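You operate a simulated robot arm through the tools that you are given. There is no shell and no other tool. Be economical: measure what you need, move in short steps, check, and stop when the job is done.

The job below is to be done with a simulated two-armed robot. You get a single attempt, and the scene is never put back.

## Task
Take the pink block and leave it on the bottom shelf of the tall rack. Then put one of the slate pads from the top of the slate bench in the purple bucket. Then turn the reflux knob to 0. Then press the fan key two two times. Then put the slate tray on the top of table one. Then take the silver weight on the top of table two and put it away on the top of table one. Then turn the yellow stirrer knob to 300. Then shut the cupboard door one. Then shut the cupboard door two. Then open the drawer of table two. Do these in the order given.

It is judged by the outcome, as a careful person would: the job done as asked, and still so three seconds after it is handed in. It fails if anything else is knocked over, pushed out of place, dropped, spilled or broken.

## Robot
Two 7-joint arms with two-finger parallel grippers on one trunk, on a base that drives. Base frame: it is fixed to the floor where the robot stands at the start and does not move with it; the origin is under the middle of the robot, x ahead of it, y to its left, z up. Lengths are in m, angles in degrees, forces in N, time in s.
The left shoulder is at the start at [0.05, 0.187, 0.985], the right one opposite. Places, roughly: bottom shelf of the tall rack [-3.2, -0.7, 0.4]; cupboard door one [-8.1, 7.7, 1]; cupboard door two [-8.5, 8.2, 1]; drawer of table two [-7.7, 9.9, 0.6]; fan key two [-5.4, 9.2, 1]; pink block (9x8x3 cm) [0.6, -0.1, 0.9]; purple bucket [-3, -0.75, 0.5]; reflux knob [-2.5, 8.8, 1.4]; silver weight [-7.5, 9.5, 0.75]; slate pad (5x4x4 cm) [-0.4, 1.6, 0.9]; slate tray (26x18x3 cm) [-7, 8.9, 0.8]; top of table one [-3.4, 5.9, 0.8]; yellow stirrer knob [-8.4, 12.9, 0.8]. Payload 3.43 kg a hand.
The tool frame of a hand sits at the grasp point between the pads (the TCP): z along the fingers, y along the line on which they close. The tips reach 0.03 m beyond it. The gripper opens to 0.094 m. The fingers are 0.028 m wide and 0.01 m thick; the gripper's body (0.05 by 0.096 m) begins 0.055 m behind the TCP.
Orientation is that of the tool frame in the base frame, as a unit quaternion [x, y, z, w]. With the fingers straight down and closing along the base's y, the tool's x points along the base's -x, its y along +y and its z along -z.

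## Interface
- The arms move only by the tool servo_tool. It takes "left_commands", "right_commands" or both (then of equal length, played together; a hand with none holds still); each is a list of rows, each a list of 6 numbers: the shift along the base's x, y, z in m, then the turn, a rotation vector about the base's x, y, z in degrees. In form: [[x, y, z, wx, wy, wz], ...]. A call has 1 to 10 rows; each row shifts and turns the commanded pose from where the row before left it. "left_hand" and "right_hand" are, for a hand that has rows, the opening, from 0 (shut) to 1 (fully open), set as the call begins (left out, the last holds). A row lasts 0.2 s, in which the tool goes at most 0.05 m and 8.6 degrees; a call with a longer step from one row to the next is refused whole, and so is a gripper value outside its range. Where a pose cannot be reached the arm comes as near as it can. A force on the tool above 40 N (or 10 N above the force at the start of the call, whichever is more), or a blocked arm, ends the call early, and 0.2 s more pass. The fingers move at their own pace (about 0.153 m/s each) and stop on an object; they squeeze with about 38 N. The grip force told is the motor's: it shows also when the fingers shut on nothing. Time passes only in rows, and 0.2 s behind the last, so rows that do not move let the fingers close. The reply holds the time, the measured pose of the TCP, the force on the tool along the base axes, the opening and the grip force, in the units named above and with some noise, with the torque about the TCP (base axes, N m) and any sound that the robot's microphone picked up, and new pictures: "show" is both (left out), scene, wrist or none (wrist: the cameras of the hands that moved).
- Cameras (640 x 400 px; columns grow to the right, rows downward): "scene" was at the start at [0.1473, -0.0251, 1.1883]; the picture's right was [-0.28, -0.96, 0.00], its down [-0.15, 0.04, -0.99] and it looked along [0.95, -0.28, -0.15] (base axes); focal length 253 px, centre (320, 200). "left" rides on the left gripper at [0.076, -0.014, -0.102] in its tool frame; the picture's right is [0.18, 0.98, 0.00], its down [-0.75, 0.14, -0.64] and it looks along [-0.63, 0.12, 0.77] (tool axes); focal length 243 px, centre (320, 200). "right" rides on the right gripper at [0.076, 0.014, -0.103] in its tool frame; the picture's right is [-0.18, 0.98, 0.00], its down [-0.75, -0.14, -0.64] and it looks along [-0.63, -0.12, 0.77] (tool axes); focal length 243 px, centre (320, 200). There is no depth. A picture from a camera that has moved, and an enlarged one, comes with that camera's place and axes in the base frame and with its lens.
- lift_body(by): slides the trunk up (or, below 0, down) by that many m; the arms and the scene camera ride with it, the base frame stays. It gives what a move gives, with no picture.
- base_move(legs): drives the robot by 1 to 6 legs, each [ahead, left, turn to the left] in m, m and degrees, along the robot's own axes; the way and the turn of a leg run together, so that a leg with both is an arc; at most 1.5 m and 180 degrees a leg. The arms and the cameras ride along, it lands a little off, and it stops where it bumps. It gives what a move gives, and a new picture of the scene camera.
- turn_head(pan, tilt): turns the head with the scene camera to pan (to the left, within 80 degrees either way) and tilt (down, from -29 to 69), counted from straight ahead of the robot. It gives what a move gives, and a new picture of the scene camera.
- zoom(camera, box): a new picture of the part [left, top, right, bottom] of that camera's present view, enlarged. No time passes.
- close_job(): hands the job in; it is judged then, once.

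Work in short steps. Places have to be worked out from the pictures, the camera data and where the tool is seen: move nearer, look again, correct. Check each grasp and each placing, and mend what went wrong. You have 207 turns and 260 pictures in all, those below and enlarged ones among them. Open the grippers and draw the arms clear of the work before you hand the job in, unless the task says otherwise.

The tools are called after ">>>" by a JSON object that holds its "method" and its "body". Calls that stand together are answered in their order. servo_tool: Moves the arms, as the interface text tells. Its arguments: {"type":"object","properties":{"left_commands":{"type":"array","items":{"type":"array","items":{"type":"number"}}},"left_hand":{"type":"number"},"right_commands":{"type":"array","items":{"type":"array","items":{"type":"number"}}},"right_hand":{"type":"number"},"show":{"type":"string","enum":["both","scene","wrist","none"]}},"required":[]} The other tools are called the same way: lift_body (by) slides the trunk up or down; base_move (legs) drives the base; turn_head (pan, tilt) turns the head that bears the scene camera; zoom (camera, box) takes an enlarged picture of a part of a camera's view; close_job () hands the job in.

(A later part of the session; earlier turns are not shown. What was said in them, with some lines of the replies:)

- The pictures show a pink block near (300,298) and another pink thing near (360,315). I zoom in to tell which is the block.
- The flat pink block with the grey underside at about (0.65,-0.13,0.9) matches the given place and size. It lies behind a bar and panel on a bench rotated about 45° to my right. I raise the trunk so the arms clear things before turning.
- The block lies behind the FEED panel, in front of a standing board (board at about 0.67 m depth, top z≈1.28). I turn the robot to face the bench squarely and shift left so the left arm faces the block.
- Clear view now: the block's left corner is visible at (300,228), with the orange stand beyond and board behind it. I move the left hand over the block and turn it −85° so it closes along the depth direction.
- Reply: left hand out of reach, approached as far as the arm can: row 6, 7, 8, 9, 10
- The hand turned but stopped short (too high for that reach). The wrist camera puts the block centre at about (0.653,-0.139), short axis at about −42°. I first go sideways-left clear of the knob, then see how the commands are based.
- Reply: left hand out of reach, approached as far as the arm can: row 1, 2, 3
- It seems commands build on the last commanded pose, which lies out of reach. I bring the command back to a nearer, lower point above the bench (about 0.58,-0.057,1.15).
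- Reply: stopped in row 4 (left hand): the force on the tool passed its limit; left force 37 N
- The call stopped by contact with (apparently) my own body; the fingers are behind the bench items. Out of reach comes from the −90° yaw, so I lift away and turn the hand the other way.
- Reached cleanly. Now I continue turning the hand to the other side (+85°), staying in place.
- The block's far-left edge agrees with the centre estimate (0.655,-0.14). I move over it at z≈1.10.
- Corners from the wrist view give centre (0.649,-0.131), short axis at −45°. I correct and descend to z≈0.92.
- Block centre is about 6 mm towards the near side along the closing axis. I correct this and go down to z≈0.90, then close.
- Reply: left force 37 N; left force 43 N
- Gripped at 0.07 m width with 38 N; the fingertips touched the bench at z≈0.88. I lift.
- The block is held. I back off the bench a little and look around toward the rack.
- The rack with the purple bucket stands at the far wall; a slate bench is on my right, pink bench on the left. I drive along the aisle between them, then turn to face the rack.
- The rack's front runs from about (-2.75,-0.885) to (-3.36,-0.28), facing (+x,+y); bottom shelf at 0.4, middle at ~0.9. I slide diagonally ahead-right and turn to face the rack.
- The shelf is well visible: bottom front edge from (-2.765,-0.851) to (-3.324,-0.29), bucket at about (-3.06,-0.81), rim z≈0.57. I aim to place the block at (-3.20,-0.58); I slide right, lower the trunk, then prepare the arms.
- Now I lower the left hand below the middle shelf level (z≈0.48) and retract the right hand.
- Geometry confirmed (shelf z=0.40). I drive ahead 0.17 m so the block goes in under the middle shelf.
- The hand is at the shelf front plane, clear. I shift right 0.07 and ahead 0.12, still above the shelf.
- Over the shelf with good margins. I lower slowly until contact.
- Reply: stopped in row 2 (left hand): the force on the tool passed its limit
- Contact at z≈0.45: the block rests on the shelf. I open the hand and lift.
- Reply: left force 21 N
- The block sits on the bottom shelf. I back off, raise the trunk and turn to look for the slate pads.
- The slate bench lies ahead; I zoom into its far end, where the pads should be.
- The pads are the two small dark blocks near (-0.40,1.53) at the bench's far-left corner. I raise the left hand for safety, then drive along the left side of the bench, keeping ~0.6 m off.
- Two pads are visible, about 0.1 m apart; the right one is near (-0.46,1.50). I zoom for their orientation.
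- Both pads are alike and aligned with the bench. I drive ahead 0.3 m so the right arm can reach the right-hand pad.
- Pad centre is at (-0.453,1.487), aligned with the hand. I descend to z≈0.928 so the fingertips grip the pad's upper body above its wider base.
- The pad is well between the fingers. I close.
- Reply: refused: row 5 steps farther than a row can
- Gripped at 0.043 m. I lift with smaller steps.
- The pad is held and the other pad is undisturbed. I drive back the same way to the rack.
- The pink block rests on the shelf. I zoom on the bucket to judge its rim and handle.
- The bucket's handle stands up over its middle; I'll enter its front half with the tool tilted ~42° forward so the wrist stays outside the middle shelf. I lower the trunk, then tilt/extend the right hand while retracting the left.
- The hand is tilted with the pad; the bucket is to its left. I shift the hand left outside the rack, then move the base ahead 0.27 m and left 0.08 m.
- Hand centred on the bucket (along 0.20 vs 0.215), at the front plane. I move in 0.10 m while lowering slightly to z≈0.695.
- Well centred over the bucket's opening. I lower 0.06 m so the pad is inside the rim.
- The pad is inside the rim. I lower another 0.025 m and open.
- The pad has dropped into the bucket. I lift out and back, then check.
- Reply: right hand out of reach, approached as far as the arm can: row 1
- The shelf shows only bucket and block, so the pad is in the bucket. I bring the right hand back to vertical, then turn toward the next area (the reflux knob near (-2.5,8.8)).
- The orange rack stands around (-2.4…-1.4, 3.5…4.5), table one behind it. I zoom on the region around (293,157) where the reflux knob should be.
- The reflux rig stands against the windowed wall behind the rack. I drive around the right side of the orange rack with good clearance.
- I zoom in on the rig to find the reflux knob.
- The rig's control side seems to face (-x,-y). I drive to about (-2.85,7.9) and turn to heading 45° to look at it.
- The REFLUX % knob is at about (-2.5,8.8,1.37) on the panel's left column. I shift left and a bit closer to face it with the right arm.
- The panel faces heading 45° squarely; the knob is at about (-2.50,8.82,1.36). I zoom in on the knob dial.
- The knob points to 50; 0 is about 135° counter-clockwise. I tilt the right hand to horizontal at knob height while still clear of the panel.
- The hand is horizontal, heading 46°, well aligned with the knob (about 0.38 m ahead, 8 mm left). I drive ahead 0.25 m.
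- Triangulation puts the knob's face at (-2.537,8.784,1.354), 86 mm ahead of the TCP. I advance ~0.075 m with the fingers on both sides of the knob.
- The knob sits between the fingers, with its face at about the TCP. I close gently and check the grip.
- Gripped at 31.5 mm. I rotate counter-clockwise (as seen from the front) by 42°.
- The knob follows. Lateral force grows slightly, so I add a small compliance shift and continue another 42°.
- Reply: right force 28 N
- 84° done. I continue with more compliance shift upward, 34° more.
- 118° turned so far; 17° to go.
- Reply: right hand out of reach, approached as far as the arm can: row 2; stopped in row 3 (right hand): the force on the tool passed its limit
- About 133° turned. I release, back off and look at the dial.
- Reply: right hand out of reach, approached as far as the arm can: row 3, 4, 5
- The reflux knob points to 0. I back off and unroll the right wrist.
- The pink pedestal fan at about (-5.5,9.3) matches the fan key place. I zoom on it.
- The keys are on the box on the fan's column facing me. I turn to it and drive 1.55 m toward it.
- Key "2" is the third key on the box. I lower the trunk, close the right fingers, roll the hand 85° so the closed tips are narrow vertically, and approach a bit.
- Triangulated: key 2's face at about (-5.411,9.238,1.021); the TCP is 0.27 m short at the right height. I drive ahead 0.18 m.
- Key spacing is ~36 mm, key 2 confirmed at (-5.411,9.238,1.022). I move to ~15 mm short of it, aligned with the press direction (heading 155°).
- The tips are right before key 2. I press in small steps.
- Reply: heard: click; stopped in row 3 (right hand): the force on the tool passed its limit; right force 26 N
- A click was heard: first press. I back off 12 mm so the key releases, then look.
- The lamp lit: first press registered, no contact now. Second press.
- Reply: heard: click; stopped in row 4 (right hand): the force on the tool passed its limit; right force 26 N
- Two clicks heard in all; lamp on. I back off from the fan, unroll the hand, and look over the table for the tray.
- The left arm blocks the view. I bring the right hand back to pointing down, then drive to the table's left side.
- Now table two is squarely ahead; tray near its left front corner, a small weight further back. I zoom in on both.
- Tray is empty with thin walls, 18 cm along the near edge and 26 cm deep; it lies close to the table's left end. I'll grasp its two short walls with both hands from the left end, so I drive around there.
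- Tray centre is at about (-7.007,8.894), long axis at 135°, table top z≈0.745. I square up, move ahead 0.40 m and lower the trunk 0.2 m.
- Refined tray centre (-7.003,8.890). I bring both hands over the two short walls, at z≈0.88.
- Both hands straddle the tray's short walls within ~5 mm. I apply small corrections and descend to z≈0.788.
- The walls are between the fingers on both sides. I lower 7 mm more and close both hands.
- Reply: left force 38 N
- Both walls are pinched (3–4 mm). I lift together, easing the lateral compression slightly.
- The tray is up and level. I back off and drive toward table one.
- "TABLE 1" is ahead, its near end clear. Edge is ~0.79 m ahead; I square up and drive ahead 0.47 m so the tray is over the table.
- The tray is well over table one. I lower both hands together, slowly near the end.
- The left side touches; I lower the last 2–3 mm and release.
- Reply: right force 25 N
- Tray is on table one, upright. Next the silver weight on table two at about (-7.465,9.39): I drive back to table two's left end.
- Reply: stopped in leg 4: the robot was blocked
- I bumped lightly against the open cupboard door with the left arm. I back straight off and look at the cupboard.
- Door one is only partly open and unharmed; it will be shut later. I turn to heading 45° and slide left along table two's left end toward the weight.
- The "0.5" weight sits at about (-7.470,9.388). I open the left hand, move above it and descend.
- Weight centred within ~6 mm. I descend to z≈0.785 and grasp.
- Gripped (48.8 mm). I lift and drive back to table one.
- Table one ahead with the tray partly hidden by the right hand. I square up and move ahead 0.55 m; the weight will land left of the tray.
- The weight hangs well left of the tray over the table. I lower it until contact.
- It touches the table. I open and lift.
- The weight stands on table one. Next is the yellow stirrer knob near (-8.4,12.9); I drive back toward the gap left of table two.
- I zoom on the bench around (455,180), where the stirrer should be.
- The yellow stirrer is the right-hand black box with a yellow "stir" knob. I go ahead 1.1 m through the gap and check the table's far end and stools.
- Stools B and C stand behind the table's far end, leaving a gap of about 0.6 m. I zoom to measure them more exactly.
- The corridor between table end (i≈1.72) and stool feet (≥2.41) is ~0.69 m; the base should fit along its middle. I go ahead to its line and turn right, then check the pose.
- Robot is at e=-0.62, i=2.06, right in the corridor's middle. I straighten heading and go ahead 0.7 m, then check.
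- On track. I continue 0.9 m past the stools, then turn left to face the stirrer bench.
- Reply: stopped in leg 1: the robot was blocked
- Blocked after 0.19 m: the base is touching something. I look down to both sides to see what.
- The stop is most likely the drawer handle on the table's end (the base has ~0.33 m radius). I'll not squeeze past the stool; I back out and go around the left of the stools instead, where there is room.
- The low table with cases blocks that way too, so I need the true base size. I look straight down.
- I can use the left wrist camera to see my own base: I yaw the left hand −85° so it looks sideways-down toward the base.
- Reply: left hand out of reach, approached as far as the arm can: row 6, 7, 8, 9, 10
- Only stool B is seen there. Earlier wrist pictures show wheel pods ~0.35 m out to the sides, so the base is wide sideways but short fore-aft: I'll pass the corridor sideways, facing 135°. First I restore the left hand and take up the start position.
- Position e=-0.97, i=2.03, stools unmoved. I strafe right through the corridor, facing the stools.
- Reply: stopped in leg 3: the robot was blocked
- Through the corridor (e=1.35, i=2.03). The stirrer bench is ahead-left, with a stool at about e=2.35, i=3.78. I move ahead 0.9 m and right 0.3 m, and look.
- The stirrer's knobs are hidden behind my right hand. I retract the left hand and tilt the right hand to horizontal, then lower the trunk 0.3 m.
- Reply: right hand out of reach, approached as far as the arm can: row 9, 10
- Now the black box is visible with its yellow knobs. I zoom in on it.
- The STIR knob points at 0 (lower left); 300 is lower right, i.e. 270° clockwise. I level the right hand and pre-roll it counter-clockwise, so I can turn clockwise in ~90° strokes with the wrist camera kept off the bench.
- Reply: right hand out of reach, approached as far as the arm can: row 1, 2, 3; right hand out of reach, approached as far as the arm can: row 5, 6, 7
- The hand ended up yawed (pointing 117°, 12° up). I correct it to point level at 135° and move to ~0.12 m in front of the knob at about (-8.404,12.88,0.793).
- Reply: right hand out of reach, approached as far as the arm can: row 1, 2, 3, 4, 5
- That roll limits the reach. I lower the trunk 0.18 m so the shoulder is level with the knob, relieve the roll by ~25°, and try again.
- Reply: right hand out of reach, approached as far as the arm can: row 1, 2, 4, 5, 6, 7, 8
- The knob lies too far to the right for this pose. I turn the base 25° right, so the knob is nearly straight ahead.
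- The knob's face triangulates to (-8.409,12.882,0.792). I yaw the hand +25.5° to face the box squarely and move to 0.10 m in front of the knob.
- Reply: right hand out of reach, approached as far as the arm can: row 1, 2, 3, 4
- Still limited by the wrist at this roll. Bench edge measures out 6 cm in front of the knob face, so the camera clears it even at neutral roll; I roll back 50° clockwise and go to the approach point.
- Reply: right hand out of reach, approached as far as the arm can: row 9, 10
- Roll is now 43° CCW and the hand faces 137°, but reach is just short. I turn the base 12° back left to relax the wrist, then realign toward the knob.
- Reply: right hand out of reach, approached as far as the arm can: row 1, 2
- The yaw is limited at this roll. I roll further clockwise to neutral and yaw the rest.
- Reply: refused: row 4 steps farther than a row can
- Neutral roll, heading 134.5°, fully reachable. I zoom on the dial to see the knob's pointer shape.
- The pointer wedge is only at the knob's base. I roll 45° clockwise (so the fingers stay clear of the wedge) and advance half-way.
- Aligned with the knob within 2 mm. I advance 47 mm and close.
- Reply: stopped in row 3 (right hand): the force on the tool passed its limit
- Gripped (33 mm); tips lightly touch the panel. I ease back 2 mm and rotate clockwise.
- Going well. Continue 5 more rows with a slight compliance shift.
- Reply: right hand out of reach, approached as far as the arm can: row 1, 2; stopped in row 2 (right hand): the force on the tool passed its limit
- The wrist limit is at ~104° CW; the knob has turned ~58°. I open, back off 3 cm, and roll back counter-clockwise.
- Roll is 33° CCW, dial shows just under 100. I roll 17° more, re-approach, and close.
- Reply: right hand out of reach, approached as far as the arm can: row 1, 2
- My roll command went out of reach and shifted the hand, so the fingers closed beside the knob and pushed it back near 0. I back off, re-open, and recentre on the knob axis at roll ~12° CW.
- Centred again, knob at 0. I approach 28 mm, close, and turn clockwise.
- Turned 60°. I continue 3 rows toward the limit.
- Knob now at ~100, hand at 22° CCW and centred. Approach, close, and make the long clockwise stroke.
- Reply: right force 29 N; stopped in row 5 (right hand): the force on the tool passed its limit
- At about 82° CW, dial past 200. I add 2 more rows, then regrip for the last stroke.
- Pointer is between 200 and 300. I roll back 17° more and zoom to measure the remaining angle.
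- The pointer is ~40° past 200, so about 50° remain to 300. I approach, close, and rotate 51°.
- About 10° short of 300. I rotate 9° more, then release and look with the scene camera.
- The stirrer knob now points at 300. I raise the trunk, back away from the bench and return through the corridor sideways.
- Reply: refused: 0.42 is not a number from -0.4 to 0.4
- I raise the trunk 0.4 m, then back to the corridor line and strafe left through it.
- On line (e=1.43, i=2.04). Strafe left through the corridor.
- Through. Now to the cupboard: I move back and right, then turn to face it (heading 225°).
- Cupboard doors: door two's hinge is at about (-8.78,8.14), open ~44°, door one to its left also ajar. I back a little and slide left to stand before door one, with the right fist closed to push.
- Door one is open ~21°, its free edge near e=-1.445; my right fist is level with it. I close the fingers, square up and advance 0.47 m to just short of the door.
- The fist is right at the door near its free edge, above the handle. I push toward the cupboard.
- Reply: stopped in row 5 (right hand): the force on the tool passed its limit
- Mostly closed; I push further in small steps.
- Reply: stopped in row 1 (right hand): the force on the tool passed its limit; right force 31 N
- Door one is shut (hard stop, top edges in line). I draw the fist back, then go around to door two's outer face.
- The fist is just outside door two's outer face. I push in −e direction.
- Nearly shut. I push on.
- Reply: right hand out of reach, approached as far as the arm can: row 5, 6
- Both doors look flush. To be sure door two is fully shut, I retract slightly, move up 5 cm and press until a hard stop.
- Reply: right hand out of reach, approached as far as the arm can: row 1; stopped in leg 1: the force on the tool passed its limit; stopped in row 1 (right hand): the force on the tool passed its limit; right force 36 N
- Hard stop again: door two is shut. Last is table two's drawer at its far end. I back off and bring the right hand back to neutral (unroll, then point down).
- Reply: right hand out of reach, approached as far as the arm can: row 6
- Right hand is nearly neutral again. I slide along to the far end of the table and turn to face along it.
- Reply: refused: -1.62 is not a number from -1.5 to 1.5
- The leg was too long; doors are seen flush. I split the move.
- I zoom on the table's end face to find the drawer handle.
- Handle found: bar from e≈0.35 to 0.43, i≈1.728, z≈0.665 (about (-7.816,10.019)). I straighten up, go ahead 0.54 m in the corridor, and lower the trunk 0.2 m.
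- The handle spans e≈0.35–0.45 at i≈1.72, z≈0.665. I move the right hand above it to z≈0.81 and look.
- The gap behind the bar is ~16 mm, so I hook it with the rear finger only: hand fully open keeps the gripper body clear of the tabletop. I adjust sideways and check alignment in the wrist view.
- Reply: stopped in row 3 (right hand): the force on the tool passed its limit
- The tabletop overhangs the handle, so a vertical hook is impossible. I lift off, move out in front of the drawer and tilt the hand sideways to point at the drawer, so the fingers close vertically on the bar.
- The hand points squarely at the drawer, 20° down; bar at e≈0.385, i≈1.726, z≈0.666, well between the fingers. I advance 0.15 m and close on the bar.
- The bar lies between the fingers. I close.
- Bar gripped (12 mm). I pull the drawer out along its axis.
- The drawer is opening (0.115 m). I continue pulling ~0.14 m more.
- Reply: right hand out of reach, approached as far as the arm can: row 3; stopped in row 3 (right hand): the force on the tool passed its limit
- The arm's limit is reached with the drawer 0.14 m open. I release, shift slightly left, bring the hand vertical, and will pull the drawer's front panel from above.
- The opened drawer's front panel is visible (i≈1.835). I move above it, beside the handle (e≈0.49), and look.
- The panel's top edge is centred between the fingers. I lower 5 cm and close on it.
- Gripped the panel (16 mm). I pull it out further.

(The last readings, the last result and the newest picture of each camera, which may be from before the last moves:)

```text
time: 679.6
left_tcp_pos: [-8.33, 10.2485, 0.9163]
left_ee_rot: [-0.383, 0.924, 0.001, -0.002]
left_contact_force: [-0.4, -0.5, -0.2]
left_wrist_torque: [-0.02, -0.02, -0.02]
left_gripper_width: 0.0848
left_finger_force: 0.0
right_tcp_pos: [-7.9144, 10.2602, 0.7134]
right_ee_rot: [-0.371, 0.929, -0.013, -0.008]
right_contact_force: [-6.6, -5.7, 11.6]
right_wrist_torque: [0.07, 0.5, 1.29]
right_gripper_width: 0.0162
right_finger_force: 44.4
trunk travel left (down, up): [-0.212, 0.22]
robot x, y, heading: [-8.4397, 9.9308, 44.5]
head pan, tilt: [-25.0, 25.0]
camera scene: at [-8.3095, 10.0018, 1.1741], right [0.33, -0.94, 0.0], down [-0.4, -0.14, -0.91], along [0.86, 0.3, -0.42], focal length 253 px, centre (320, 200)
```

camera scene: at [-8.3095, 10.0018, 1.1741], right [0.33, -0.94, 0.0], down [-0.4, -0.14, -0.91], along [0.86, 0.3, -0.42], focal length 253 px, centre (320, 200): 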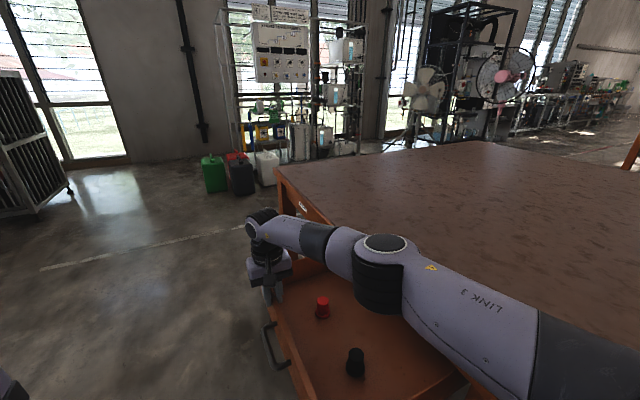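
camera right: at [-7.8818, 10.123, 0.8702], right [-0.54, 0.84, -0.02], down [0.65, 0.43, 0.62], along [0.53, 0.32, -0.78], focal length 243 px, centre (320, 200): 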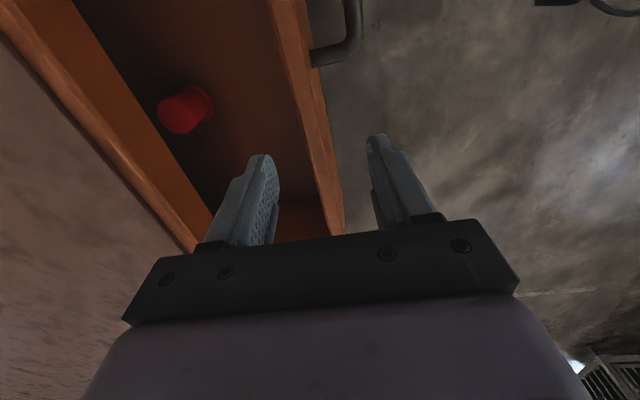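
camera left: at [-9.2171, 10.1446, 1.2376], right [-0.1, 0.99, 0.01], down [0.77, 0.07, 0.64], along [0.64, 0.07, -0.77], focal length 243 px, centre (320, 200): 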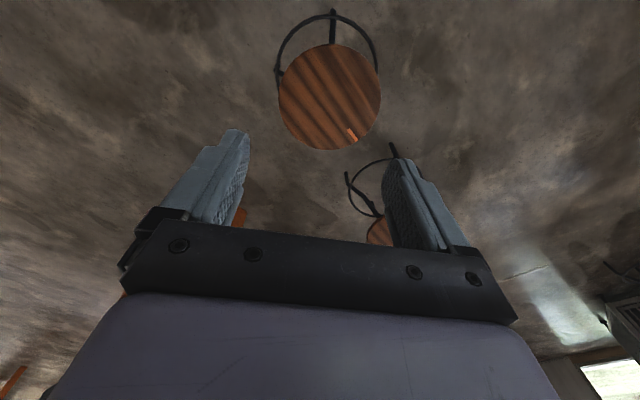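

The drawer is well open (~0.27 m) with its contents undisturbed. I release and lift clear.

>>> {"method": "servo_tool", "body": {"right_commands": [[0, 0, 0, 0, 0, 0], [0, 0, 0, 0, 0, 0]], "right_hand": 0.6, "show": "none"}}

>>> {"method": "servo_tool", "body": {"right_commands": [[0, 0, 0.03, 0, 0, 0], [0, 0, 0.04, 0, 0, 0], [0, 0, 0.04, 0, 0, 0], [0, 0, 0.04, 0, 0, 0], [0, 0, 0.04, 0, 0, 0], [-0.02, -0.02, 0.02, 0, 0, 0], [-0.03, -0.03, 0, 0, 0, 0]], "show": "none"}}

>>> {"method": "base_move", "body": {"legs": [[-0.6, 0, 0]]}}

```text
time: 680.2
left_tcp_pos: [-8.3283, 10.2487, 0.9133]
left_ee_rot: [-0.384, 0.924, 0.002, -0.004]
left_contact_force: [0.0, 0.7, -0.3]
left_wrist_torque: [0.04, 0.0, -0.01]
left_gripper_width: 0.0846
left_finger_force: 0.1
right_tcp_pos: [-7.9134, 10.2597, 0.711]
right_ee_rot: [-0.369, 0.929, -0.013, -0.009]
right_contact_force: [-0.3, 0.4, -0.3]
right_wrist_torque: [0.02, -0.01, -0.04]
right_gripper_width: 0.0565
right_finger_force: 0.0
trunk travel left (down, up): [-0.212, 0.22]
robot x, y, heading: [-8.4362, 9.9323, 44.3]
head pan, tilt: [-25.0, 25.0]
```

```text
time: 681.8
left_tcp_pos: [-8.3288, 10.2482, 0.9139]
left_ee_rot: [-0.384, 0.923, 0.002, -0.004]
left_contact_force: [0.1, -0.4, 0.1]
left_wrist_torque: [-0.01, 0.04, 0.01]
left_gripper_width: 0.0846
left_finger_force: 0.1
right_tcp_pos: [-7.9642, 10.2078, 0.9238]
right_ee_rot: [-0.368, 0.93, -0.013, -0.009]
right_contact_force: [0.1, -1.0, 1.3]
right_wrist_torque: [0.01, -0.05, 0.0]
right_gripper_width: 0.0562
right_finger_force: 0.1
trunk travel left (down, up): [-0.212, 0.22]
robot x, y, heading: [-8.4398, 9.9299, 44.4]
head pan, tilt: [-25.0, 25.0]
```

```text
time: 685.2
left_tcp_pos: [-8.7592, 9.8277, 0.9146]
left_ee_rot: [-0.384, 0.923, 0.001, -0.003]
left_contact_force: [0.0, 0.1, 0.3]
left_wrist_torque: [-0.01, -0.01, 0.0]
left_gripper_width: 0.0843
left_finger_force: 0.1
right_tcp_pos: [-8.3942, 9.7867, 0.9242]
right_ee_rot: [-0.368, 0.93, -0.013, -0.009]
right_contact_force: [-0.5, 0.4, -0.7]
right_wrist_torque: [-0.04, 0.01, -0.05]
right_gripper_width: 0.0564
right_finger_force: 0.1
trunk travel left (down, up): [-0.212, 0.22]
robot x, y, heading: [-8.8677, 9.5107, 44.3]
head pan, tilt: [-25.0, 25.0]
camera scene: at [-8.7383, 9.5812, 1.1738], right [0.33, -0.94, 0.0], down [-0.4, -0.14, -0.91], along [0.85, 0.3, -0.42], focal length 253 px, centre (320, 200)
```

scene: 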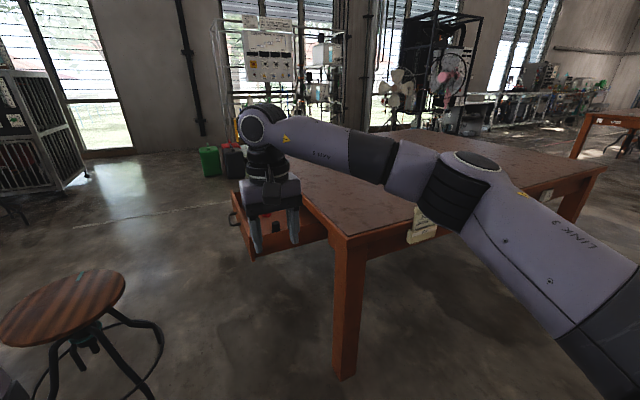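

The drawer stands open, both grippers are open and the arms are clear. I hand the job in.

>>> {"method": "close_job", "body": {}}

```text
The job is handed in.
```

I did all ten steps in the order given and handed the job in; I saw no sign that anything was knocked over or broken.

- **Pad in the bucket:** I did not see the pad after letting go of it. It was released inside the rim, and afterwards the shelf held only the bucket and the pink block.
- **Bumps while driving:** An arm touched cupboard door one before I reached that step. The base was also blocked twice near the stools and the end of table two, with no visible shift.
- **Stirrer knob:** It slipped back to 0 once, then was turned to 300.
- **Drawer of table two:** It is about 0.27 m open.
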